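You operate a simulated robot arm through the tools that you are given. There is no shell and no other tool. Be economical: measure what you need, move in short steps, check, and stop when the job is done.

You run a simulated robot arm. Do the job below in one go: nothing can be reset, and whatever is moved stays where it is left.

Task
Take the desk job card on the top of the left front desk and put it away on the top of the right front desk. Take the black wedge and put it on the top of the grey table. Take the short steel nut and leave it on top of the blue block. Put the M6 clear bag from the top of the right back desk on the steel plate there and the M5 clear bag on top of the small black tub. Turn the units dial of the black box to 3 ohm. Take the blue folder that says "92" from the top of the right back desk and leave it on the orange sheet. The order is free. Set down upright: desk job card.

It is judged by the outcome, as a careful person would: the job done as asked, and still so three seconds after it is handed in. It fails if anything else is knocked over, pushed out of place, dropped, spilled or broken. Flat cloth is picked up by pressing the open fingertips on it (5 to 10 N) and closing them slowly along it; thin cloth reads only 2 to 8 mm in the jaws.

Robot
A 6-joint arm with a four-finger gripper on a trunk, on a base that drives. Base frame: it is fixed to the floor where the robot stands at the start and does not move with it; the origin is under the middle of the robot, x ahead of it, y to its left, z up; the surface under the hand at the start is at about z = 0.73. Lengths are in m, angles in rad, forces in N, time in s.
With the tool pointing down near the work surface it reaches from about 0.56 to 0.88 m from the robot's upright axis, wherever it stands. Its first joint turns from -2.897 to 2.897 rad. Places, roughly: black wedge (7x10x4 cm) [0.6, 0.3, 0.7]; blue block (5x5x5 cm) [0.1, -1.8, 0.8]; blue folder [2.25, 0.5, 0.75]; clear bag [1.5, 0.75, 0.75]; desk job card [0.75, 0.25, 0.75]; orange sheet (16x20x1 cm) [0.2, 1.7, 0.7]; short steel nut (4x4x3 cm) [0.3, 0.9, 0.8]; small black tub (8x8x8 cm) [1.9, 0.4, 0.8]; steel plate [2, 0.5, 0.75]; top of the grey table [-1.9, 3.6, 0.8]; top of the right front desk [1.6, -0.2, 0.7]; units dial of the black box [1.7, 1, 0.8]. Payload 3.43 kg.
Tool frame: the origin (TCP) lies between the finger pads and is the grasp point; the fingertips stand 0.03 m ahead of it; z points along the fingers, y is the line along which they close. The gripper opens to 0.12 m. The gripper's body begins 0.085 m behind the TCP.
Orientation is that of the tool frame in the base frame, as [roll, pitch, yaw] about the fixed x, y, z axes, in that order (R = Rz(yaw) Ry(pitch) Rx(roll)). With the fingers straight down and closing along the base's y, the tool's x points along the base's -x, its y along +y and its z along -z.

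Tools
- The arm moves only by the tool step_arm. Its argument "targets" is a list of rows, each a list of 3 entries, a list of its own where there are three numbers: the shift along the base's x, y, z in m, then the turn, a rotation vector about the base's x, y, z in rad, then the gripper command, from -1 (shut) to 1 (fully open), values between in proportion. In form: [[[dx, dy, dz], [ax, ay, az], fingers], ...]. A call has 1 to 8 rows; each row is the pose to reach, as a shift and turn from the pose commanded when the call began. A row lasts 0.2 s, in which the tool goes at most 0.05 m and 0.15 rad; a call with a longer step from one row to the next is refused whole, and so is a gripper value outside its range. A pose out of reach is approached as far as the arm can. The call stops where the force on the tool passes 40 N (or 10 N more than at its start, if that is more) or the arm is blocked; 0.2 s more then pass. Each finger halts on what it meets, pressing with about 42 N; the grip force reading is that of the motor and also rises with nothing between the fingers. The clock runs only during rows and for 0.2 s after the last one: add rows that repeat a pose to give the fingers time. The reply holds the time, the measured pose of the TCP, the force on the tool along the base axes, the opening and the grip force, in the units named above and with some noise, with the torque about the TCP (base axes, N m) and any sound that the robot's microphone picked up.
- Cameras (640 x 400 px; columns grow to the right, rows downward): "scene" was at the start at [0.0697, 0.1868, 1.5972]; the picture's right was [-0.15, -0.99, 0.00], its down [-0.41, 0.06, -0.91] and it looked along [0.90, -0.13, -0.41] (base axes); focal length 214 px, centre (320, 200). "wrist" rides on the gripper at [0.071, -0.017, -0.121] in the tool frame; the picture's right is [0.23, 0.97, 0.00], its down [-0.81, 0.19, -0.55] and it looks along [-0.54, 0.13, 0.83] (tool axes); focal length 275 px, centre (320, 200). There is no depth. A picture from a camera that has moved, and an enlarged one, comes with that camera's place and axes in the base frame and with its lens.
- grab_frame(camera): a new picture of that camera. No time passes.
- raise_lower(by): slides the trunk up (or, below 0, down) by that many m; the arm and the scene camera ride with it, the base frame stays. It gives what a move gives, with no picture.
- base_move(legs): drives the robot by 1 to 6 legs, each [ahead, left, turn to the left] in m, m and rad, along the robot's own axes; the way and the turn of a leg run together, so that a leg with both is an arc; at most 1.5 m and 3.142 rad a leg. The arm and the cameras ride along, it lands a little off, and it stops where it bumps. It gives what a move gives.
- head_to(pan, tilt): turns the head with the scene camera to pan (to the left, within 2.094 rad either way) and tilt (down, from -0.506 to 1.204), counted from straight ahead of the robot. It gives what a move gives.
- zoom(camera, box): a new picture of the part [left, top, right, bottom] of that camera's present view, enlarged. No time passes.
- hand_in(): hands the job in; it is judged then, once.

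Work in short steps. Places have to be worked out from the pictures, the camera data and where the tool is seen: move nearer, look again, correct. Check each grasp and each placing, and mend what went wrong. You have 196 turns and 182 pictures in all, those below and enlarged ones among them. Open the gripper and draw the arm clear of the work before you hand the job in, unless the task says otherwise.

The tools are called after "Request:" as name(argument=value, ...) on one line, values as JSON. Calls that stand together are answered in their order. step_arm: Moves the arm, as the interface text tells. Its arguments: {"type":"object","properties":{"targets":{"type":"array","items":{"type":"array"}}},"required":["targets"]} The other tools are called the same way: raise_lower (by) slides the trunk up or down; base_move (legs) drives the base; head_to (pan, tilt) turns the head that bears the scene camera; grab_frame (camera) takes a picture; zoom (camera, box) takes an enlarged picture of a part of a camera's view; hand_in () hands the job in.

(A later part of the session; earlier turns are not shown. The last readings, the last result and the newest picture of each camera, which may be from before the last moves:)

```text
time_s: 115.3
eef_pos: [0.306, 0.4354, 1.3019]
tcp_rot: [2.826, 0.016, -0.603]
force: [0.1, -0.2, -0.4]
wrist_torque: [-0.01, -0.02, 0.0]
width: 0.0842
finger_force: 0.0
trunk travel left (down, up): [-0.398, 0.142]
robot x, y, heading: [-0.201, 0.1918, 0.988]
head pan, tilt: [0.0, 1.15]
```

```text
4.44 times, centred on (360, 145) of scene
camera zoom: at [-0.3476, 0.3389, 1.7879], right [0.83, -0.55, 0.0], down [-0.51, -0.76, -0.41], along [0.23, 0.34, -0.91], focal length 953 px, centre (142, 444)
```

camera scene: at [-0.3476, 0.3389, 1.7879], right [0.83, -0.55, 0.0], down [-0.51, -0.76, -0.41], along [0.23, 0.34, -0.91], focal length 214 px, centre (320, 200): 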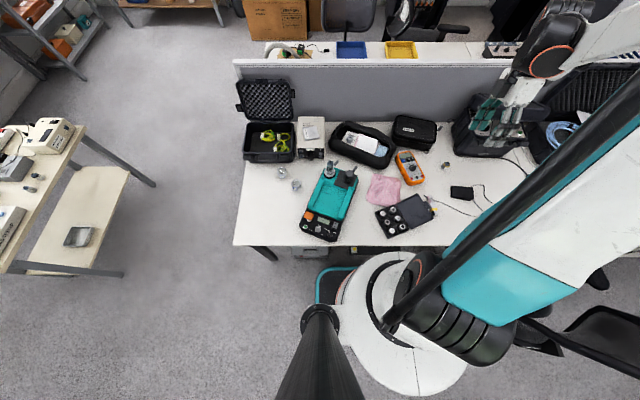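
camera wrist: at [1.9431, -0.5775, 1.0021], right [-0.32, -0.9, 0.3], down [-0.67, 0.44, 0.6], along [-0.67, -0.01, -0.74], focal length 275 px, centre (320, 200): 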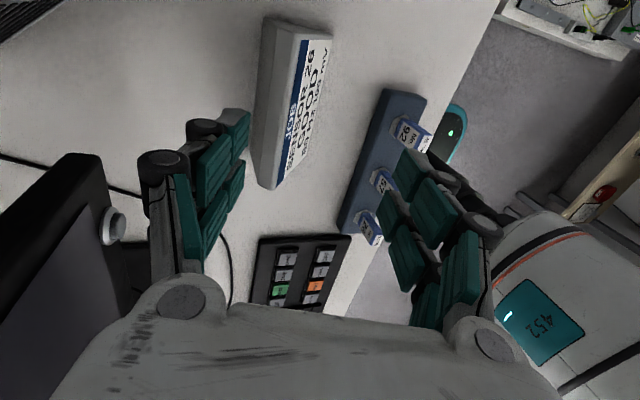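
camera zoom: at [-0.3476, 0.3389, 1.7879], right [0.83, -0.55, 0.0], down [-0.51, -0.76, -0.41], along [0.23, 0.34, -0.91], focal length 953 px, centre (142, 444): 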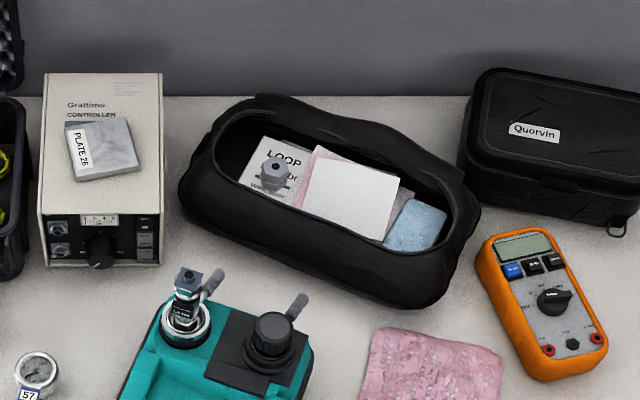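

The nut stands in the pouch's left part at about (0.271, 0.957). I lower the trunk to nominal, and move the hand toward it, undoing the tilt to a slight outward one.

Request:
raise_lower(by=-0.248)

Request:
step_arm(targets=[[[0, 0.04, 0.0], [0.105, -0.069, 0], 0.0], [[-0.01, 0.085, 0.0], [0.209, -0.137, 0], 0.0], [[-0.015, 0.13, 0.0], [0.314, -0.206, 0], 0.0], [[-0.02, 0.175, 0.0], [0.418, -0.275, 0], 0.0], [[-0.03, 0.22, 0], [0.418, -0.275, 0], 0.0], [[-0.035, 0.265, 0], [0.418, -0.275, 0], 0.0], [[-0.04, 0.31, 0], [0.418, -0.275, 0], 0.0], [[-0.045, 0.355, 0], [0.418, -0.275, 0], 0.0]])

Request:
grab_frame(camera="wrist")

```text
time_s: 117.8
eef_pos: [0.3064, 0.4343, 1.0544]
tcp_rot: [2.825, 0.014, -0.603]
force: [0.1, -0.3, 0.8]
wrist_torque: [-0.01, -0.02, -0.01]
width: 0.0841
finger_force: 0.1
trunk travel left (down, up): [-0.15, 0.39]
robot x, y, heading: [-0.2009, 0.1966, 0.979]
head pan, tilt: [0.0, 1.15]
```

```text
time_s: 119.7
eef_pos: [0.2614, 0.7902, 1.0541]
tcp_rot: [-2.958, 0.024, -0.594]
force: [0.0, -0.4, -0.3]
wrist_torque: [-0.01, 0.0, 0.02]
width: 0.0599
finger_force: 0.0
trunk travel left (down, up): [-0.15, 0.39]
robot x, y, heading: [-0.2028, 0.1914, 0.985]
head pan, tilt: [0.0, 1.15]
```

```text
112 pictures are left
camera wrist: at [0.3185, 0.7446, 1.1757], right [-0.35, -0.92, -0.18], down [-0.82, 0.21, 0.53], along [-0.45, 0.33, -0.83], focal length 275 px, centre (320, 200)
```

wrist: 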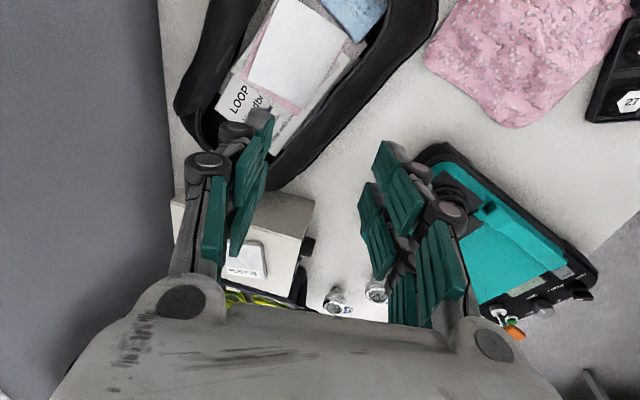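

The nut is hidden behind the left finger. I move further in, offset a bit along +T to see it.

Request:
step_arm(targets=[[[0.02, 0.04, 0], [0, 0, 0], 0.0], [[0.035, 0.085, 0.0], [0, 0, 0], 0.0], [[0.05, 0.12, -0.02], [0, 0, 0], 0.0], [[0.05, 0.12, -0.05], [0, 0, 0], 0.0]])

Request:
grab_frame(camera="wrist")

```text
time_s: 120.7
eef_pos: [0.311, 0.9117, 1.0048]
tcp_rot: [-2.958, 0.022, -0.593]
force: [0.1, 1.2, 0.6]
wrist_torque: [0.0, -0.01, 0.01]
width: 0.06
finger_force: 0.0
trunk travel left (down, up): [-0.15, 0.39]
robot x, y, heading: [-0.2028, 0.1948, 0.988]
head pan, tilt: [0.0, 1.15]
```

```text
111 pictures are left
camera wrist: at [0.3687, 0.8658, 1.125], right [-0.35, -0.92, -0.18], down [-0.82, 0.21, 0.53], along [-0.45, 0.33, -0.83], focal length 275 px, centre (320, 200)
```

wrist: 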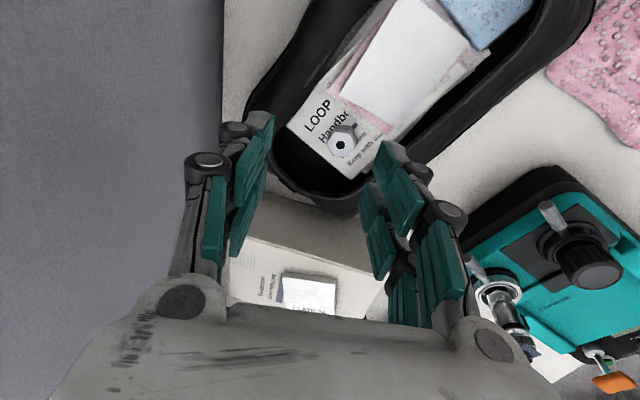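

Request:
zoom(camera="wrist", box=[250, 70, 430, 200])

```text
3.08 times, centred on (340, 135) of wrist
camera zoom: at [0.3687, 0.8658, 1.125], right [-0.35, -0.92, -0.18], down [-0.82, 0.21, 0.53], along [-0.45, 0.33, -0.83], focal length 847 px, centre (258, 400)
```

zoom: 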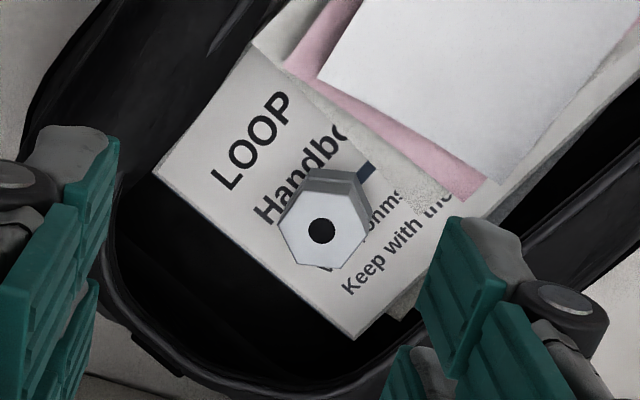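

The nut's flats: one pair faces along T (−29°), centre ≈ (0.259, 0.941). I turn the hand −86° about its own axis so that it closes along T, keeping the slight outward tilt.

Request:
step_arm(targets=[[[-0.01, 0, 0], [0.0136, 0.0207, -0.134], 0.0], [[-0.02, 0, 0], [0.0272, 0.0414, -0.268], 0.0], [[-0.03, 0, 0], [0.0408, 0.0622, -0.402], 0.0], [[-0.04, 0, 0], [0.0545, 0.0829, -0.536], 0.0], [[-0.05, 0, 0], [0.0681, 0.1036, -0.67], 0.0], [[-0.06, 0, 0], [0.0817, 0.1243, -0.804], 0.0], [[-0.07, 0, 0], [0.0953, 0.145, -0.938], 0.0], [[-0.073, -0.003, 0], [0.109, 0.1658, -1.072], 0.0]])

Request:
step_arm(targets=[[[0, 0, -0.01], [0.0136, 0.0207, -0.134], 0.0], [[0, 0, -0.02], [0.0272, 0.0414, -0.268], 0.0], [[0, 0, -0.03], [0.0408, 0.0622, -0.402], 0.0], [[0, 0, -0.03], [0.0408, 0.0622, -0.402], 0.0]])

Request:
grab_frame(camera="wrist")

```text
time_s: 122.5
eef_pos: [0.2384, 0.9066, 1.0052]
tcp_rot: [-3.057, 0.184, -1.682]
force: [-0.1, 0.3, 0.5]
wrist_torque: [0.03, 0.02, -0.03]
width: 0.0598
finger_force: 0.1
trunk travel left (down, up): [-0.15, 0.39]
robot x, y, heading: [-0.2024, 0.1959, 0.981]
head pan, tilt: [0.0, 1.15]
```

```text
time_s: 123.5
eef_pos: [0.238, 0.9075, 0.9758]
tcp_rot: [-3.131, 0.204, -2.095]
force: [0.8, -0.6, -1.0]
wrist_torque: [-0.01, -0.01, -0.01]
width: 0.0601
finger_force: 0.1
trunk travel left (down, up): [-0.15, 0.39]
robot x, y, heading: [-0.2033, 0.1916, 0.983]
head pan, tilt: [0.0, 1.15]
```

```text
109 pictures are left
camera wrist: at [0.2033, 0.8189, 1.0796], right [-0.95, 0.3, -0.06], down [0.17, 0.69, 0.7], along [0.25, 0.66, -0.71], focal length 275 px, centre (320, 200)
```

wrist: 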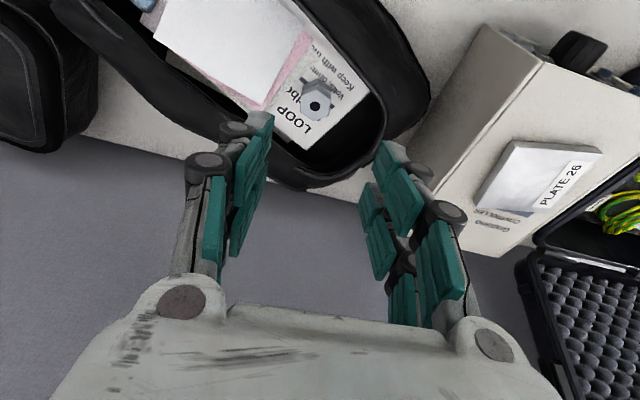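

The approach line leads to the nut. I descend along it to just above, then look.

Request:
step_arm(targets=[[[0.006, 0.008, -0.04], [0, 0, 0], 0.1], [[0.011, 0.016, -0.08], [0, 0, 0], 0.1], [[0.016, 0.023, -0.115], [0, 0, 0], 0.1], [[0.019, 0.028, -0.14], [0, 0, 0], 0.1]])

Request:
grab_frame(camera="wrist")

```text
time_s: 124.5
eef_pos: [0.2574, 0.9356, 0.8348]
tcp_rot: [-3.129, 0.204, -2.097]
force: [0.1, -0.6, 0.5]
wrist_torque: [0.06, 0.01, 0.0]
width: 0.066
finger_force: 0.1
trunk travel left (down, up): [-0.15, 0.39]
robot x, y, heading: [-0.1987, 0.1943, 0.984]
head pan, tilt: [0.0, 1.15]
```

```text
108 pictures are left
camera wrist: at [0.2231, 0.8458, 0.9388], right [-0.95, 0.29, -0.06], down [0.17, 0.69, 0.7], along [0.25, 0.66, -0.71], focal length 275 px, centre (320, 200)
```

wrist: 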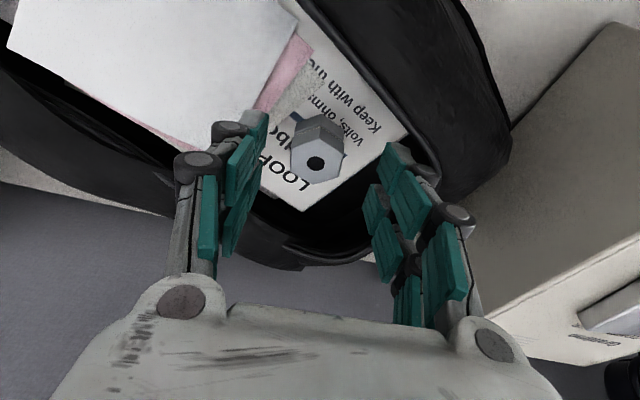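

Well aligned. I go down another 4 cm and close.

Request:
step_arm(targets=[[[0.002, 0.003, -0.015], [0, 0, 0], 0.1], [[0.0035, 0.005, -0.028], [0, 0, 0], 0.1], [[0.0045, 0.007, -0.04], [0, 0, 0], 0.1], [[0.0045, 0.007, -0.04], [0, 0, 0], -0.2], [[0.0045, 0.007, -0.04], [0, 0, 0], -0.6], [[0.0045, 0.007, -0.04], [0, 0, 0], -1], [[0.0045, 0.007, -0.04], [0, 0, 0], -1]])

Request:
grab_frame(camera="wrist")

```text
time_s: 125.3
eef_pos: [0.2549, 0.9452, 0.8063]
tcp_rot: [-3.132, 0.211, -2.089]
force: [-17.5, 10.3, 50.7]
wrist_torque: [0.07, 1.03, -0.1]
width: 0.0317
finger_force: 41.5
trunk travel left (down, up): [-0.15, 0.39]
robot x, y, heading: [-0.1997, 0.1948, 0.984]
head pan, tilt: [0.0, 1.15]
stopped in row 4: the force on the tool passed its limit at 53 N (the readings are from after the stop); the commanded pose is now the measured one
```

```text
107 pictures are left
camera wrist: at [0.2201, 0.8556, 0.9094], right [-0.96, 0.29, -0.06], down [0.17, 0.69, 0.71], along [0.24, 0.67, -0.7], focal length 275 px, centre (320, 200)
```

wrist: 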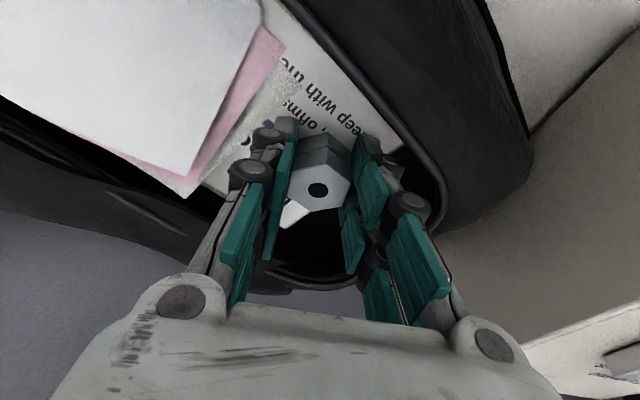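

The nut is gripped (32 mm), with the tips pressing on something below. I lift gently straight up.

Request:
step_arm(targets=[[[0, 0, 0.005], [0, 0, 0], -1], [[0, 0, 0.012], [0, 0, 0], -1], [[0, 0, 0.03], [0, 0, 0], -1], [[0, -0.01, 0.06], [0, 0, 0], -1], [[0, -0.02, 0.1], [0, 0, 0], -1], [[0, -0.03, 0.14], [0, 0, 0], -1]])

Request:
grab_frame(camera="wrist")

```text
time_s: 126.7
eef_pos: [0.2606, 0.913, 0.9382]
tcp_rot: [-3.132, 0.206, -2.094]
force: [0.2, -0.2, -2.4]
wrist_torque: [-0.04, 0.03, -0.01]
width: 0.0316
finger_force: 42.3
trunk travel left (down, up): [-0.15, 0.39]
robot x, y, heading: [-0.201, 0.1953, 0.987]
head pan, tilt: [0.0, 1.15]
```

```text
106 pictures are left
camera wrist: at [0.2265, 0.8228, 1.0425], right [-0.95, 0.29, -0.06], down [0.17, 0.69, 0.7], along [0.25, 0.66, -0.71], focal length 275 px, centre (320, 200)
```

wrist: 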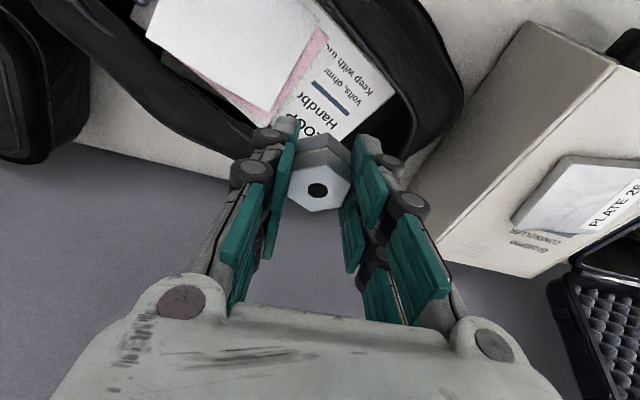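

Nut in hand. I retract and raise the hand, then drive to the lane and along to the blue block's table.

Request:
step_arm(targets=[[[0, 0, 0.045], [0, 0, 0], -1], [[-0.005, -0.01, 0.09], [0, 0, 0], -1], [[-0.02, -0.035, 0.125], [0, 0, 0], -1], [[-0.04, -0.065, 0.15], [0, 0, 0], -1], [[-0.06, -0.095, 0.17], [0, 0, 0], -1], [[-0.082, -0.13, 0.19], [0, 0, 0], -1], [[-0.105, -0.165, 0.2], [0, 0, 0], -1], [[-0.128, -0.2, 0.21], [0, 0, 0], -1]])

Request:
raise_lower(by=0.15)

Request:
base_move(legs=[[-0.68, 0, 0], [0, 0, -1.57], [0.7, 0.0, 0], [0.66, 0.0, 0], [0, 0, -1.57]])

Request:
head_to(pan=0.0, tilt=0.9)

Request:
grab_frame(camera="scene")

```text
time_s: 128.5
eef_pos: [0.132, 0.713, 1.1492]
tcp_rot: [-3.132, 0.206, -2.094]
force: [-0.7, 0.8, -2.3]
wrist_torque: [0.0, -0.06, -0.01]
width: 0.0318
finger_force: 42.1
trunk travel left (down, up): [-0.15, 0.39]
robot x, y, heading: [-0.2022, 0.194, 0.988]
head pan, tilt: [0.0, 1.15]
```

```text
time_s: 130.2
eef_pos: [0.1335, 0.7153, 1.2992]
tcp_rot: [-3.13, 0.206, -2.094]
force: [-1.1, -0.6, -2.3]
wrist_torque: [-0.03, 0.0, 0.02]
width: 0.0313
finger_force: 42.0
trunk travel left (down, up): [-0.3, 0.24]
robot x, y, heading: [-0.2012, 0.1958, 0.985]
head pan, tilt: [0.0, 1.15]
```

```text
time_s: 148.3
eef_pos: [0.2462, -1.6182, 1.2981]
tcp_rot: [-3.13, 0.206, 1.085]
force: [-0.4, 0.1, -2.4]
wrist_torque: [0.01, -0.02, 0.01]
width: 0.0317
finger_force: 41.9
trunk travel left (down, up): [-0.3, 0.24]
robot x, y, heading: [0.5597, -1.085, -2.118]
head pan, tilt: [0.0, 1.15]
```

```text
time_s: 149.0
eef_pos: [0.2479, -1.6172, 1.3006]
tcp_rot: [-3.132, 0.207, 1.085]
force: [-0.2, 0.6, -2.3]
wrist_torque: [-0.02, -0.02, -0.01]
width: 0.0317
finger_force: 41.9
trunk travel left (down, up): [-0.3, 0.24]
robot x, y, heading: [0.5631, -1.0845, -2.119]
head pan, tilt: [0.0, 0.901]
```

```text
105 pictures are left
camera scene: at [0.7017, -1.2357, 1.7067], right [-0.85, 0.52, 0.0], down [0.41, 0.67, -0.62], along [-0.32, -0.53, -0.78], focal length 214 px, centre (320, 200)
```

scene: 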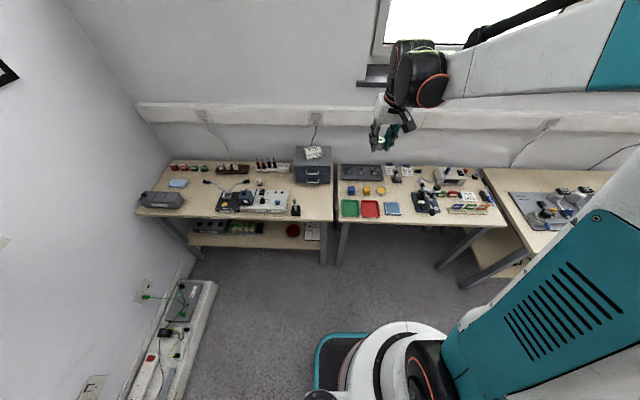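

Request:
zoom(camera="scene", box=[320, 150, 420, 225])

Request:
grab_frame(camera="wrist")

```text
5.33 times, centred on (370, 188) of scene
camera zoom: at [0.7017, -1.2357, 1.7067], right [-0.85, 0.52, 0.0], down [0.41, 0.67, -0.62], along [-0.32, -0.53, -0.78], focal length 1144 px, centre (53, 267)
```

zoom: 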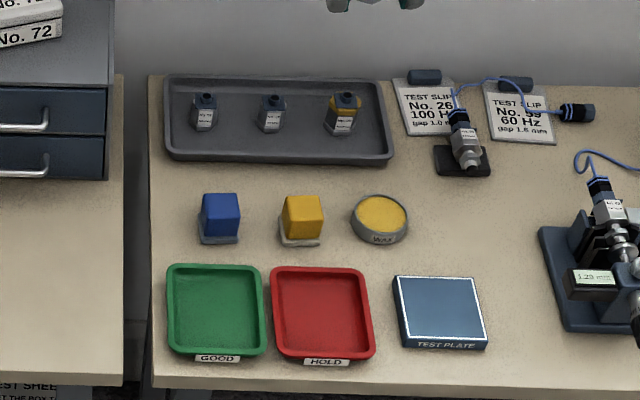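

```text
103 pictures are left
camera wrist: at [0.2777, -1.5265, 1.4035], right [0.96, -0.26, -0.06], down [-0.14, -0.7, 0.7], along [-0.22, -0.67, -0.71], focal length 275 px, centre (320, 200)
```

wrist: 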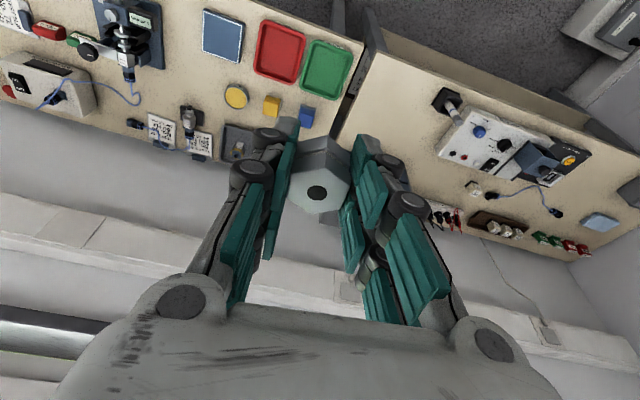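

The block lies straight ahead at ≈ 0.90 m, around (0.11, −1.86). I drive 0.12 m ahead and bring the hand over it.

Request:
base_move(legs=[[0.12, 0, 0]])

Request:
raise_lower(by=-0.15)

Request:
step_arm(targets=[[[0, 0, -0.03], [0, 0, 0], -1], [[0, 0, -0.06], [0, 0, 0], -1], [[0, 0, -0.09], [0, 0, 0], -1]])

Request:
grab_frame(camera="wrist")

Request:
zoom(camera="scene", box=[300, 130, 400, 205])

```text
time_s: 150.3
eef_pos: [0.1847, -1.7211, 1.2984]
tcp_rot: [-3.131, 0.205, 1.085]
force: [-0.7, -0.8, -2.7]
wrist_torque: [0.09, -0.02, -0.02]
width: 0.0315
finger_force: 42.0
trunk travel left (down, up): [-0.3, 0.24]
robot x, y, heading: [0.5004, -1.1856, -2.117]
head pan, tilt: [0.0, 0.901]
```

```text
time_s: 152.0
eef_pos: [0.1861, -1.7198, 1.1483]
tcp_rot: [-3.132, 0.206, 1.086]
force: [-0.3, -0.3, -2.7]
wrist_torque: [0.01, -0.03, -0.03]
width: 0.0315
finger_force: 42.4
trunk travel left (down, up): [-0.15, 0.39]
robot x, y, heading: [0.5023, -1.1825, -2.116]
head pan, tilt: [0.0, 0.901]
```

```text
time_s: 152.8
eef_pos: [0.1848, -1.7204, 1.0593]
tcp_rot: [-3.132, 0.204, 1.085]
force: [-0.1, -0.4, -2.1]
wrist_torque: [0.02, -0.02, 0.01]
width: 0.0315
finger_force: 41.9
trunk travel left (down, up): [-0.15, 0.39]
robot x, y, heading: [0.4989, -1.1825, -2.114]
head pan, tilt: [0.0, 0.901]
```

```text
102 pictures are left
camera wrist: at [0.2145, -1.6294, 1.1626], right [0.96, -0.26, -0.06], down [-0.14, -0.7, 0.7], along [-0.22, -0.67, -0.71], focal length 275 px, centre (320, 200)
```

wrist: 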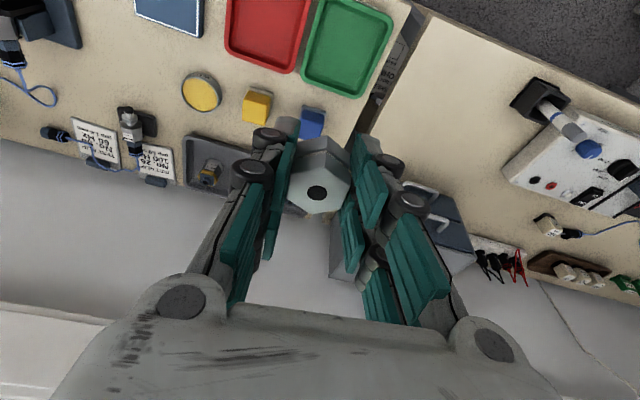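

```text
5.33 times, centred on (350, 168) of scene
camera zoom: at [0.6397, -1.3377, 1.5567], right [-0.85, 0.52, 0.0], down [0.41, 0.67, -0.62], along [-0.32, -0.53, -0.78], focal length 1144 px, centre (160, 373)
```

zoom: 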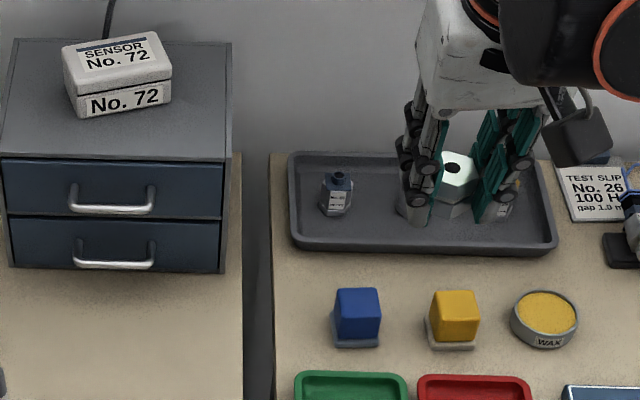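

Both views agree on the block near (0.135, −1.825), top z≈0.80–0.82. I move the nut to above it at a safe height and check in both views.

Request:
step_arm(targets=[[[-0.015, -0.035, -0.02], [0, 0, 0], -1], [[-0.03, -0.07, -0.04], [0, 0, 0], -1], [[-0.046, -0.099, -0.06], [0, 0, 0], -1], [[-0.046, -0.099, -0.1], [0, 0, 0], -1], [[-0.046, -0.099, -0.14], [0, 0, 0], -1]])

Request:
grab_frame(camera="wrist")

Request:
zoom(camera="scene", box=[300, 130, 400, 205])

```text
time_s: 154.0
eef_pos: [0.1411, -1.8168, 0.9172]
tcp_rot: [-3.131, 0.206, 1.084]
force: [0.5, 0.0, -1.3]
wrist_torque: [0.0, 0.01, 0.03]
width: 0.0314
finger_force: 41.9
trunk travel left (down, up): [-0.15, 0.39]
robot x, y, heading: [0.5022, -1.1863, -2.118]
head pan, tilt: [0.0, 0.901]
```

```text
100 pictures are left
camera wrist: at [0.17, -1.7259, 1.0222], right [0.96, -0.26, -0.06], down [-0.14, -0.7, 0.7], along [-0.22, -0.67, -0.71], focal length 275 px, centre (320, 200)
```

wrist: 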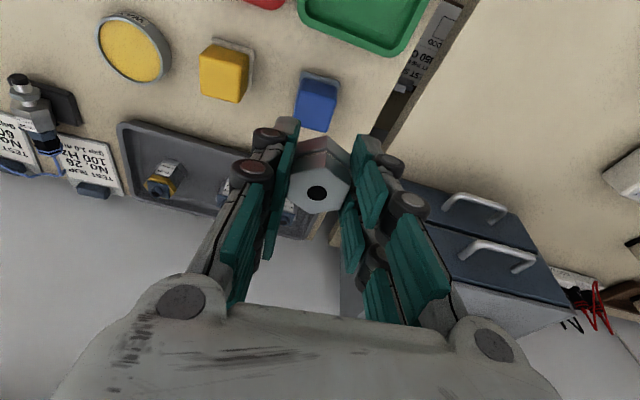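

```text
5.33 times, centred on (350, 168) of scene
camera zoom: at [0.6397, -1.3376, 1.5567], right [-0.85, 0.52, 0.0], down [0.41, 0.67, -0.62], along [-0.32, -0.53, -0.78], focal length 1144 px, centre (160, 373)
```

zoom: 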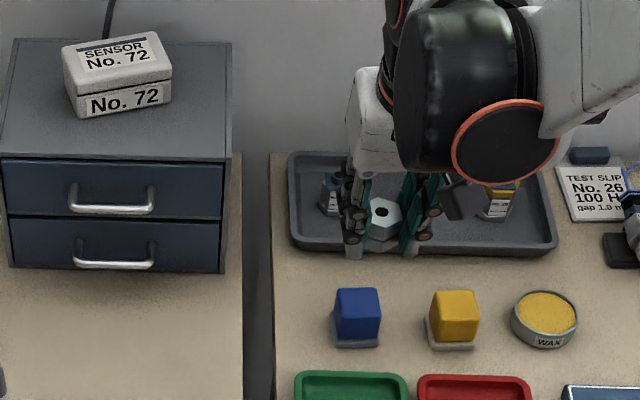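

Reconciling both views puts the block top at z≈0.79 and (0.124, −1.838). I shift there and descend to ~3 cm above, then re-check.

Request:
step_arm(targets=[[[-0.0135, -0.016, 0], [0, 0, 0], -1], [[-0.0135, -0.016, -0.03], [0, 0, 0], -1], [[-0.0135, -0.016, -0.06], [0, 0, 0], -1]])

Request:
zoom(camera="wrist", box=[240, 60, 400, 220])

Request:
zoom(camera="scene", box=[320, 150, 390, 205])

```text
time_s: 154.8
eef_pos: [0.1274, -1.8346, 0.8596]
tcp_rot: [-3.131, 0.205, 1.084]
force: [-0.5, -0.5, -1.0]
wrist_torque: [0.0, 0.01, 0.02]
width: 0.0317
finger_force: 42.0
trunk travel left (down, up): [-0.15, 0.39]
robot x, y, heading: [0.5003, -1.1827, -2.12]
head pan, tilt: [0.0, 0.901]
```

```text
2.50 times, centred on (320, 140) of wrist
camera zoom: at [0.1561, -1.7431, 0.9631], right [0.96, -0.26, -0.06], down [-0.14, -0.7, 0.7], along [-0.22, -0.67, -0.71], focal length 688 px, centre (320, 350)
```

zoom: 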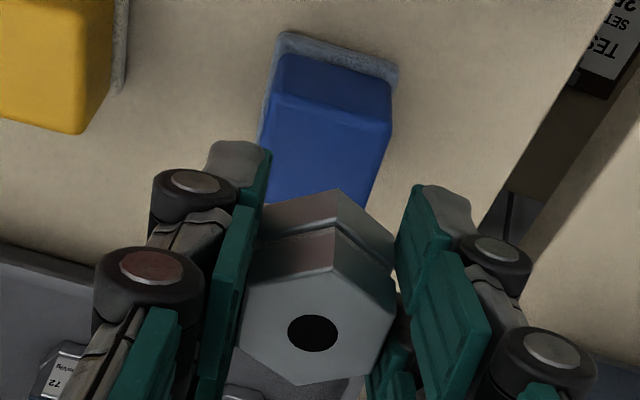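

```text
7.27 times, centred on (355, 178) of scene
camera zoom: at [0.6397, -1.3377, 1.5567], right [-0.85, 0.52, 0.0], down [0.41, 0.67, -0.62], along [-0.32, -0.53, -0.78], focal length 1560 px, centre (66, 364)
```

zoom: 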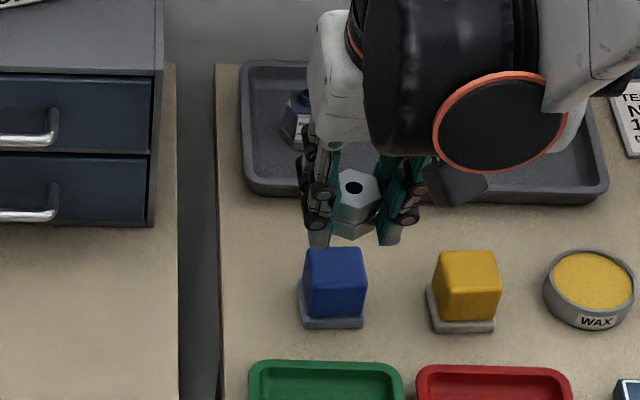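

Now both views agree: block top ≈ z 0.77 at (0.115, −1.847). I shift by (−9, −7) mm and go down until contact.

Request:
step_arm(targets=[[[-0.009, -0.007, 0], [0, 0, 0], -1], [[-0.009, -0.007, -0.015], [0, 0, 0], -1], [[-0.009, -0.007, -0.03], [0, 0, 0], -1], [[-0.009, -0.007, -0.04], [0, 0, 0], -1], [[-0.009, -0.007, -0.045], [0, 0, 0], -1]])

Request:
zoom(camera="wrist", box=[240, 60, 400, 220])

Request:
zoom(camera="scene", box=[320, 150, 390, 205])

```text
time_s: 156.0
eef_pos: [0.117, -1.8419, 0.8136]
tcp_rot: [-3.133, 0.206, 1.086]
force: [0.7, 0.4, -1.5]
wrist_torque: [0.02, -0.02, 0.01]
width: 0.0314
finger_force: 41.9
trunk travel left (down, up): [-0.15, 0.39]
robot x, y, heading: [0.5014, -1.1856, -2.12]
head pan, tilt: [0.0, 0.901]
```

```text
2.50 times, centred on (320, 140) of wrist
camera zoom: at [0.1474, -1.7509, 0.9182], right [0.96, -0.26, -0.06], down [-0.14, -0.7, 0.7], along [-0.22, -0.67, -0.71], focal length 688 px, centre (320, 350)
```

zoom: 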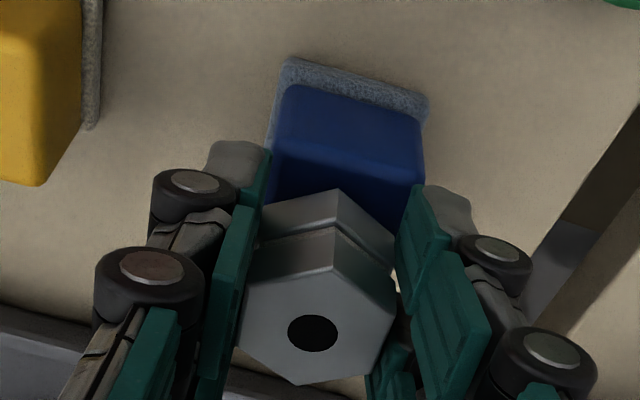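

```text
7.27 times, centred on (355, 178) of scene
camera zoom: at [0.6396, -1.3377, 1.5567], right [-0.85, 0.52, 0.0], down [0.41, 0.67, -0.62], along [-0.32, -0.53, -0.78], focal length 1560 px, centre (66, 364)
```

zoom: 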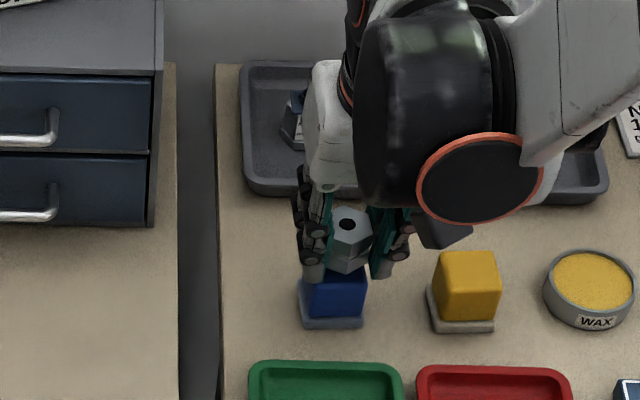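

The heights are still ambiguous; I raise the hand 10 cm to get an unobstructed zoom of the block.

Request:
step_arm(targets=[[[0.005, 0.01, 0.04], [0, 0, 0], -1], [[0.01, 0.02, 0.08], [0, 0, 0], -1], [[0.015, 0.025, 0.12], [0, 0, 0], -1]])

Request:
zoom(camera="wrist", box=[260, 60, 380, 150])

Request:
zoom(camera="scene", box=[325, 170, 375, 208])

```text
time_s: 156.8
eef_pos: [0.134, -1.8155, 0.9361]
tcp_rot: [-3.132, 0.206, 1.085]
force: [-0.2, 0.0, -2.6]
wrist_torque: [0.04, 0.01, 0.01]
width: 0.0315
finger_force: 41.3
trunk travel left (down, up): [-0.15, 0.39]
robot x, y, heading: [0.498, -1.1855, -2.12]
head pan, tilt: [0.0, 0.901]
```

```text
4.44 times, centred on (320, 105) of wrist
camera zoom: at [0.1636, -1.724, 1.0395], right [0.96, -0.26, -0.06], down [-0.14, -0.7, 0.7], along [-0.22, -0.67, -0.71], focal length 1224 px, centre (320, 622)
```

zoom: 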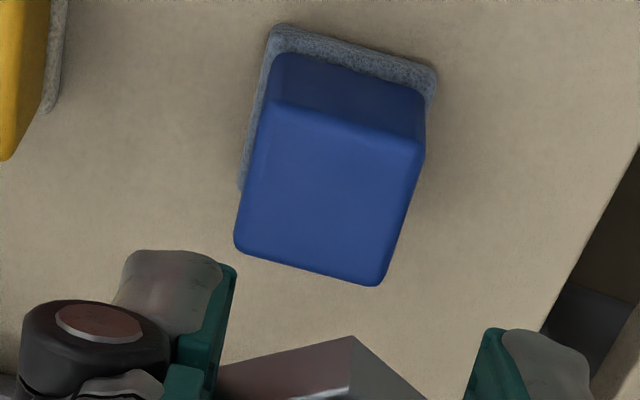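

```text
10.53 times, centred on (350, 189) of scene
camera zoom: at [0.6398, -1.3373, 1.5568], right [-0.85, 0.52, 0.0], down [0.41, 0.67, -0.62], along [-0.32, -0.53, -0.78], focal length 2258 px, centre (4, 316)
```

zoom: 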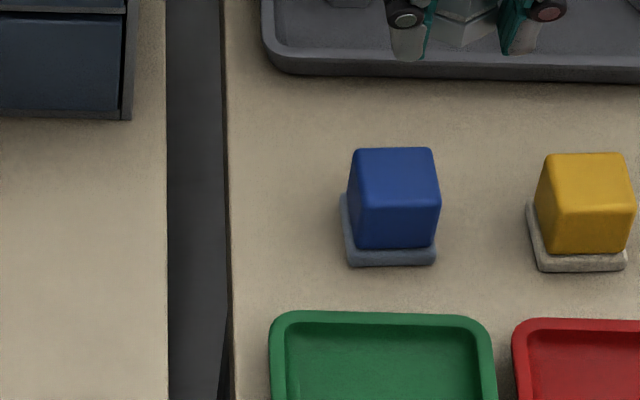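

Clean triangulation now gives the block top at (0.116, −1.852, 0.763). I return over it and go down until contact.

Request:
step_arm(targets=[[[-0.0144, -0.031, -0.03], [0, 0, 0], -1], [[-0.0144, -0.031, -0.07], [0, 0, 0], -1], [[-0.0144, -0.031, -0.11], [0, 0, 0], -1], [[-0.0144, -0.031, -0.125], [0, 0, 0], -1], [[-0.0144, -0.031, -0.132], [0, 0, 0], -1], [[-0.0144, -0.031, -0.137], [0, 0, 0], -1]])

Request:
zoom(camera="scene", box=[325, 160, 385, 205])

Request:
zoom(camera="wrist", box=[240, 60, 400, 220])

```text
time_s: 158.1
eef_pos: [0.1188, -1.8485, 0.8053]
tcp_rot: [-3.129, 0.211, 1.087]
force: [2.4, 2.3, 29.8]
wrist_torque: [0.21, 0.03, -0.01]
width: 0.0315
finger_force: 42.2
trunk travel left (down, up): [-0.15, 0.39]
robot x, y, heading: [0.4991, -1.1841, -2.114]
head pan, tilt: [0.0, 0.901]
stopped in row 6: the force on the tool passed its limit at 51 N (the readings are from after the stop); the commanded pose is now the measured one
```

```text
8.89 times, centred on (355, 182) of scene
camera zoom: at [0.6416, -1.3347, 1.5572], right [-0.85, 0.52, 0.0], down [0.41, 0.67, -0.62], along [-0.32, -0.53, -0.78], focal length 1906 px, centre (9, 356)
```

zoom: 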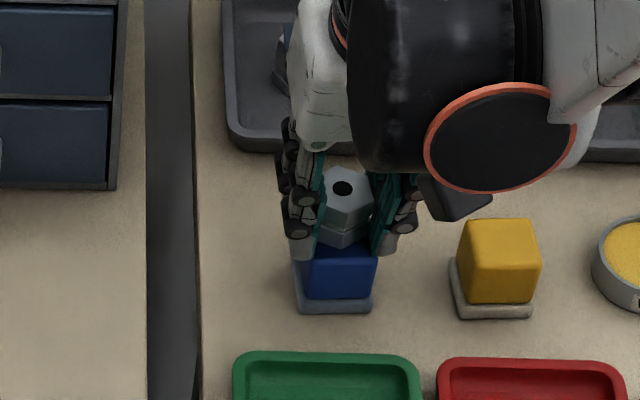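

```text
2.50 times, centred on (320, 140) of wrist
camera zoom: at [0.149, -1.756, 0.9106], right [0.96, -0.26, -0.06], down [-0.14, -0.69, 0.71], along [-0.22, -0.68, -0.7], focal length 688 px, centre (320, 350)
```

zoom: 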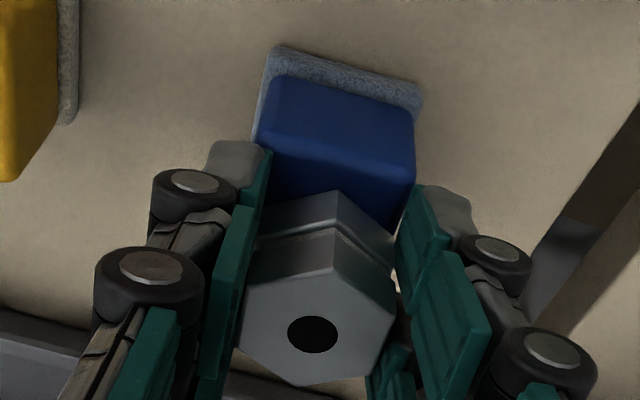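

Contact at the expected height. The nut seems ~5 mm beyond centre, so I lift slightly, shift 5 mm back, set down again and release slowly.

Request:
step_arm(targets=[[[0, 0, 0.006], [0, 0, 0], -1], [[0.003, 0.004, 0.006], [0, 0, 0], -1], [[0.003, 0.004, 0.002], [0, 0, 0], -1], [[0.003, 0.004, 0.0005], [0, 0, 0], -1], [[0.003, 0.004, 0.0005], [0, 0, 0], -0.4], [[0.003, 0.004, 0.0005], [0, 0, 0], -0.2], [[0.003, 0.004, 0.0005], [0, 0, 0], -0.1]])

Request:
zoom(camera="wrist", box=[240, 60, 400, 220])

```text
time_s: 159.7
eef_pos: [0.1222, -1.8438, 0.8041]
tcp_rot: [-3.13, 0.209, 1.085]
force: [-0.4, 0.1, 0.4]
wrist_torque: [0.01, 0.02, 0.0]
width: 0.0539
finger_force: 0.0
trunk travel left (down, up): [-0.15, 0.39]
robot x, y, heading: [0.5013, -1.185, -2.12]
head pan, tilt: [0.0, 0.901]
```

```text
2.50 times, centred on (320, 140) of wrist
camera zoom: at [0.1515, -1.7529, 0.9084], right [0.96, -0.26, -0.06], down [-0.14, -0.69, 0.71], along [-0.22, -0.67, -0.7], focal length 688 px, centre (320, 350)
```

zoom: 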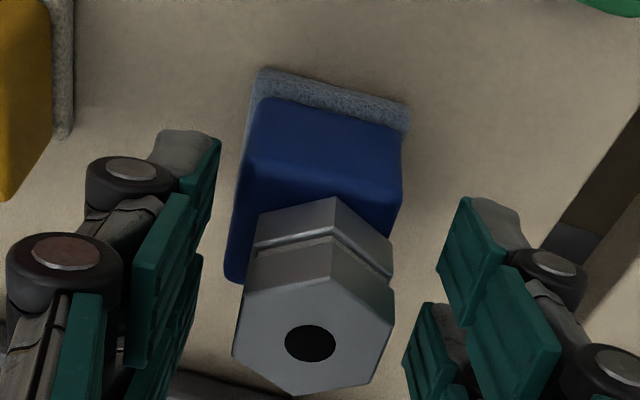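

The nut stands on the block with its centre well inside. I open wider and withdraw upward.

Request:
step_arm(targets=[[[0.0, 0.0, 0.0], [0, 0, 0], 0.1], [[0.004, 0.007, 0.035], [0, 0, 0], 0.1], [[0.01, 0.015, 0.08], [0, 0, 0], 0.1], [[0.015, 0.022, 0.12], [0, 0, 0], 0.1], [[0.03, 0.045, 0.16], [0, 0, 0], 0.1], [[0.05, 0.075, 0.19], [0, 0, 0], 0.1], [[0.07, 0.105, 0.22], [0, 0, 0], 0.1]])

Request:
zoom(camera="scene", box=[315, 130, 415, 205])

```text
time_s: 161.3
eef_pos: [0.191, -1.7398, 1.0261]
tcp_rot: [-3.129, 0.21, 1.087]
force: [-0.2, 0.2, 0.1]
wrist_torque: [0.0, 0.02, -0.01]
width: 0.066
finger_force: 0.1
trunk travel left (down, up): [-0.15, 0.39]
robot x, y, heading: [0.4983, -1.1848, -2.12]
head pan, tilt: [0.0, 0.901]
```

```text
5.33 times, centred on (365, 168) of scene
camera zoom: at [0.64, -1.337, 1.5568], right [-0.85, 0.52, 0.0], down [0.41, 0.67, -0.62], along [-0.32, -0.53, -0.78], focal length 1144 px, centre (80, 373)
```

zoom: 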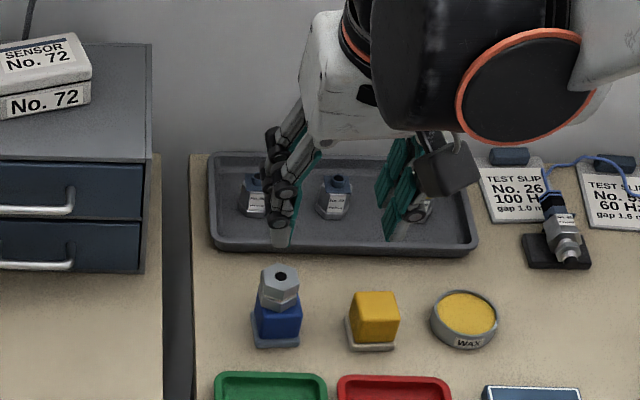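

Nut placed. Next the black wedge at ≈ (0.58, 0.34). I raise the trunk, back off and drive to the left front desk again (T≈−0.1).

Request:
raise_lower(by=0.25)

Request:
base_move(legs=[[-0.12, 0, 0], [0, 0, -1.6], [1.17, 0, 0], [0, 0, -1.57], [0.53, 0, 0]])

Request:
head_to(pan=-0.4, tilt=1.0)

Request:
grab_frame(camera="scene")

```text
time_s: 163.9
eef_pos: [0.1897, -1.7409, 1.2746]
tcp_rot: [-3.132, 0.21, 1.086]
force: [0.3, 0.9, -1.1]
wrist_torque: [-0.02, 0.01, 0.0]
width: 0.066
finger_force: 0.0
trunk travel left (down, up): [-0.4, 0.14]
robot x, y, heading: [0.4979, -1.1889, -2.118]
head pan, tilt: [0.0, 0.901]
```

```text
time_s: 181.0
eef_pos: [0.2177, 0.5342, 1.2759]
tcp_rot: [-3.13, 0.209, -2.088]
force: [-0.8, 0.4, -0.5]
wrist_torque: [-0.03, 0.04, 0.03]
width: 0.0661
finger_force: 0.1
trunk travel left (down, up): [-0.4, 0.14]
robot x, y, heading: [-0.1079, -0.0117, 0.996]
head pan, tilt: [0.0, 0.901]
```

```text
time_s: 181.8
eef_pos: [0.2182, 0.5336, 1.2753]
tcp_rot: [-3.132, 0.21, -2.087]
force: [-0.1, -0.2, 0.4]
wrist_torque: [0.0, -0.01, 0.0]
width: 0.0656
finger_force: 0.0
trunk travel left (down, up): [-0.4, 0.14]
robot x, y, heading: [-0.1124, -0.0086, 0.991]
head pan, tilt: [-0.4, 1.0]
```

```text
88 pictures are left
camera scene: at [-0.2311, 0.1212, 1.7995], right [0.56, -0.83, 0.0], down [-0.7, -0.47, -0.54], along [0.45, 0.3, -0.84], focal length 214 px, centre (320, 200)
```

scene: 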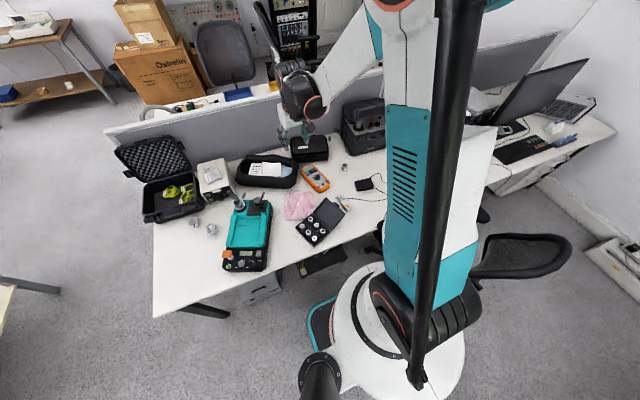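

I lower the trunk, level the hand, and turn it so it closes across the wedge's 7 cm width.

Request:
raise_lower(by=-0.25)

Request:
step_arm(targets=[[[0.02, -0.02, 0.02], [-0.088, 0.058, 0], 0.9], [[0.06, -0.04, 0.02], [-0.1756, 0.115, 0], 0.9], [[0.1, -0.06, 0.02], [-0.1756, 0.115, 0], 0.9], [[0.14, -0.08, 0.02], [-0.1756, 0.115, 0], 0.9], [[0.18, -0.1, 0.02], [-0.1756, 0.115, 0], 0.9], [[0.22, -0.12, 0.02], [-0.1756, 0.115, 0], 0.9]])

Request:
step_arm(targets=[[[0.03, -0.015, 0], [0, 0, 0.14], 0.9], [[0.06, -0.03, 0], [0, 0, 0.28], 0.9], [[0.09, -0.045, 0], [0, 0, 0.42], 0.9], [[0.12, -0.06, 0], [0, 0, 0.56], 0.9], [[0.15, -0.075, -0.01], [0, 0, 0.7], 0.9], [[0.17, -0.09, -0.03], [0, 0, 0.84], 0.9], [[0.19, -0.105, -0.05], [0, 0, 0.98], 0.9], [[0.2, -0.12, -0.07], [0, 0, 1.12], 0.9]])

Request:
step_arm(targets=[[[0, 0, 0], [0, 0, 0.14], 0.9], [[0, 0, 0], [0, 0, 0.28], 0.9], [[0, 0, -0.02], [0, 0, 0.28], 0.9]])

Request:
grab_frame(camera="wrist")

```text
time_s: 184.4
eef_pos: [0.2187, 0.5339, 1.0255]
tcp_rot: [-3.13, 0.209, -2.088]
force: [0.5, 0.1, 0.2]
wrist_torque: [-0.02, 0.01, 0.01]
width: 0.0661
finger_force: 0.1
trunk travel left (down, up): [-0.15, 0.39]
robot x, y, heading: [-0.1107, -0.0119, 0.99]
head pan, tilt: [-0.4, 1.0]
```

```text
time_s: 185.8
eef_pos: [0.4392, 0.4129, 1.0458]
tcp_rot: [3.138, -0.001, -2.088]
force: [-0.2, -0.2, 0.3]
wrist_torque: [0.04, -0.01, 0.03]
width: 0.1141
finger_force: 0.0
trunk travel left (down, up): [-0.15, 0.39]
robot x, y, heading: [-0.111, -0.0119, 0.995]
head pan, tilt: [-0.4, 1.0]
```

```text
time_s: 187.6
eef_pos: [0.6399, 0.2922, 0.9752]
tcp_rot: [3.139, 0.0, -0.967]
force: [-0.2, 0.0, -0.5]
wrist_torque: [0.04, -0.04, 0.0]
width: 0.1139
finger_force: 0.0
trunk travel left (down, up): [-0.15, 0.39]
robot x, y, heading: [-0.1095, -0.0124, 0.994]
head pan, tilt: [-0.4, 1.0]
```

```text
time_s: 188.4
eef_pos: [0.6368, 0.295, 0.954]
tcp_rot: [3.14, 0.001, -0.685]
force: [-0.4, -0.2, 0.2]
wrist_torque: [0.0, -0.01, -0.01]
width: 0.114
finger_force: 0.1
trunk travel left (down, up): [-0.15, 0.39]
robot x, y, heading: [-0.1068, -0.0112, 0.994]
head pan, tilt: [-0.4, 1.0]
```

```text
87 pictures are left
camera wrist: at [0.7041, 0.2623, 1.0757], right [-0.44, -0.9, 0.0], down [-0.75, 0.37, 0.55], along [-0.5, 0.24, -0.83], focal length 275 px, centre (320, 200)
```

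wrist: 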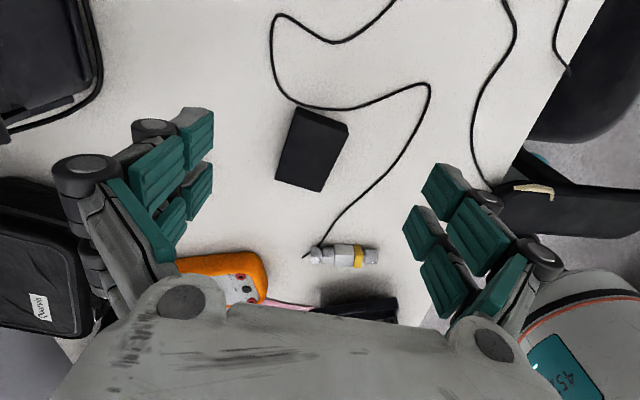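

Request:
zoom(camera="wrist", box=[250, 80, 370, 215])

```text
2.96 times, centred on (310, 148) of wrist
camera zoom: at [0.7041, 0.2623, 1.0757], right [-0.44, -0.9, 0.0], down [-0.75, 0.37, 0.55], along [-0.5, 0.24, -0.83], focal length 816 px, centre (350, 356)
```

zoom: 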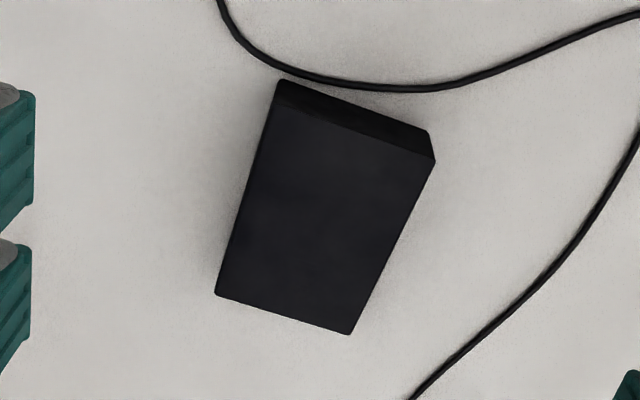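

The wedge's thick end faces +T; width 6.6 cm along 45°. I go over its centre of mass (0.584, 0.329), trim yaw −0.1, descend and close.

Request:
step_arm(targets=[[[-0.025, 0.017, -0.03], [0, 0, -0.1], 0.9], [[-0.053, 0.034, -0.06], [0, 0, -0.1], 0.9], [[-0.053, 0.034, -0.1], [0, 0, -0.1], 0.9], [[-0.053, 0.034, -0.14], [0, 0, -0.1], 0.9], [[-0.053, 0.034, -0.17], [0, 0, -0.1], 0.9], [[-0.053, 0.034, -0.185], [0, 0, -0.1], 0.9]])

Request:
step_arm(targets=[[[0, 0, 0], [0, 0, 0], 0.4], [[0, 0, 0], [0, 0, 0], 0.0], [[0, 0, 0], [0, 0, 0], -0.5], [[0, 0, 0], [0, 0, 0], -1], [[0, 0, 0], [0, 0, 0], -1], [[0, 0, 0.02], [0, 0, 0], -1], [[0, 0, 0.05], [0, 0, 0], -1]])

Request:
grab_frame(camera="wrist")

```text
time_s: 189.8
eef_pos: [0.5871, 0.3261, 0.7702]
tcp_rot: [3.139, -0.001, -0.789]
force: [-0.2, 0.1, -0.2]
wrist_torque: [0.0, 0.02, 0.01]
width: 0.1137
finger_force: 0.1
trunk travel left (down, up): [-0.15, 0.39]
robot x, y, heading: [-0.1111, -0.0103, 0.993]
head pan, tilt: [-0.4, 1.0]
```

```text
time_s: 191.4
eef_pos: [0.5862, 0.3251, 0.8211]
tcp_rot: [3.141, 0.001, -0.788]
force: [0.6, -0.4, -1.2]
wrist_torque: [0.02, -0.01, 0.03]
width: 0.0675
finger_force: 41.8
trunk travel left (down, up): [-0.15, 0.39]
robot x, y, heading: [-0.1066, -0.0117, 0.994]
head pan, tilt: [-0.4, 1.0]
```

```text
85 pictures are left
camera wrist: at [0.6479, 0.2878, 0.941], right [-0.53, -0.85, 0.0], down [-0.71, 0.44, 0.55], along [-0.47, 0.29, -0.83], focal length 275 px, centre (320, 200)
```

wrist: 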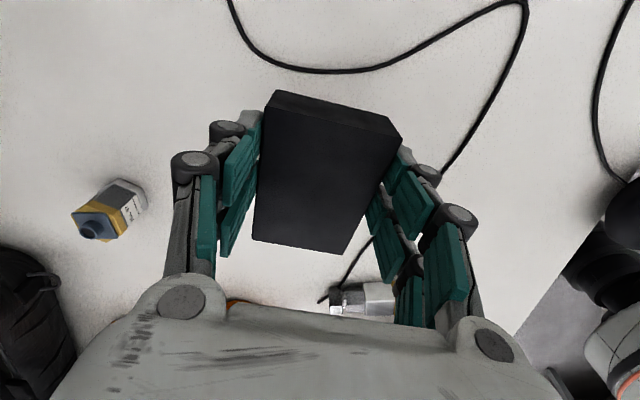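

Wedge held at 67.5 mm. I raise and retract it, then drive around the left end of the desks toward the grey table.

Request:
step_arm(targets=[[[0, 0, 0.045], [0, 0, 0], -1], [[-0.02, -0.01, 0.085], [0, 0, 0], -1], [[-0.05, -0.025, 0.115], [0, 0, 0], -1], [[-0.085, -0.042, 0.145], [0, 0, 0], -1], [[-0.12, -0.058, 0.17], [0, 0, 0], -1], [[-0.15, -0.075, 0.195], [0, 0, 0], -1], [[-0.18, -0.09, 0.22], [0, 0, 0], -1]])

Request:
raise_lower(by=0.2)

Request:
base_move(legs=[[-0.5, 0, 0], [0, 0, 1.57], [1.37, 0, 0], [0, 0, -1.57], [1.2, 0, 0]])

Request:
head_to(pan=0.9, tilt=0.6)

Request:
grab_frame(camera="scene")

```text
time_s: 193.0
eef_pos: [0.4032, 0.2351, 1.0392]
tcp_rot: [3.14, -0.002, -0.79]
force: [0.1, -0.4, -2.0]
wrist_torque: [-0.01, -0.06, 0.02]
width: 0.0674
finger_force: 41.9
trunk travel left (down, up): [-0.15, 0.39]
robot x, y, heading: [-0.1084, -0.0107, 0.993]
head pan, tilt: [-0.4, 1.0]
```

```text
time_s: 195.2
eef_pos: [0.4039, 0.2358, 1.2386]
tcp_rot: [3.139, 0.0, -0.789]
force: [-0.9, 0.1, -2.0]
wrist_torque: [0.03, -0.03, 0.0]
width: 0.0674
finger_force: 41.5
trunk travel left (down, up): [-0.35, 0.19]
robot x, y, heading: [-0.1072, -0.0092, 0.985]
head pan, tilt: [-0.4, 1.0]
```

```text
time_s: 218.1
eef_pos: [-0.3791, 1.6203, 1.2385]
tcp_rot: [3.139, -0.001, -0.747]
force: [0.6, -0.3, -1.8]
wrist_torque: [-0.03, -0.02, 0.01]
width: 0.0675
finger_force: 41.9
trunk travel left (down, up): [-0.35, 0.19]
robot x, y, heading: [-0.8814, 1.3456, 1.037]
head pan, tilt: [-0.4, 1.0]
```

```text
time_s: 219.5
eef_pos: [-0.3795, 1.621, 1.2389]
tcp_rot: [3.14, -0.001, -0.745]
force: [0.4, 0.0, -1.1]
wrist_torque: [-0.05, -0.03, 0.01]
width: 0.0676
finger_force: 42.2
trunk travel left (down, up): [-0.35, 0.19]
robot x, y, heading: [-0.8861, 1.3528, 1.033]
head pan, tilt: [0.901, 0.6]
```

```text
84 pictures are left
camera scene: at [-1.0968, 1.5203, 1.7815], right [0.93, 0.36, 0.0], down [0.2, -0.53, -0.82], along [-0.29, 0.77, -0.57], focal length 214 px, centre (320, 200)
```

scene: 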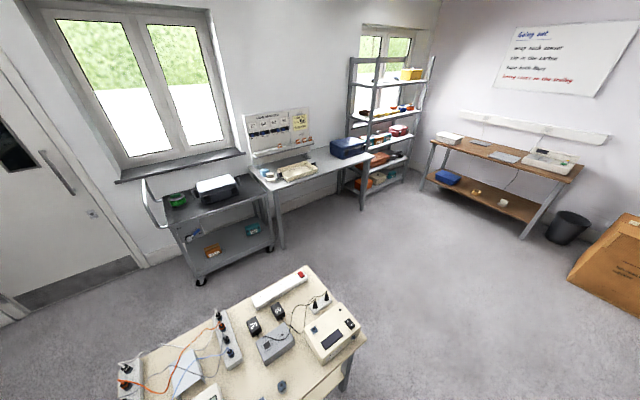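

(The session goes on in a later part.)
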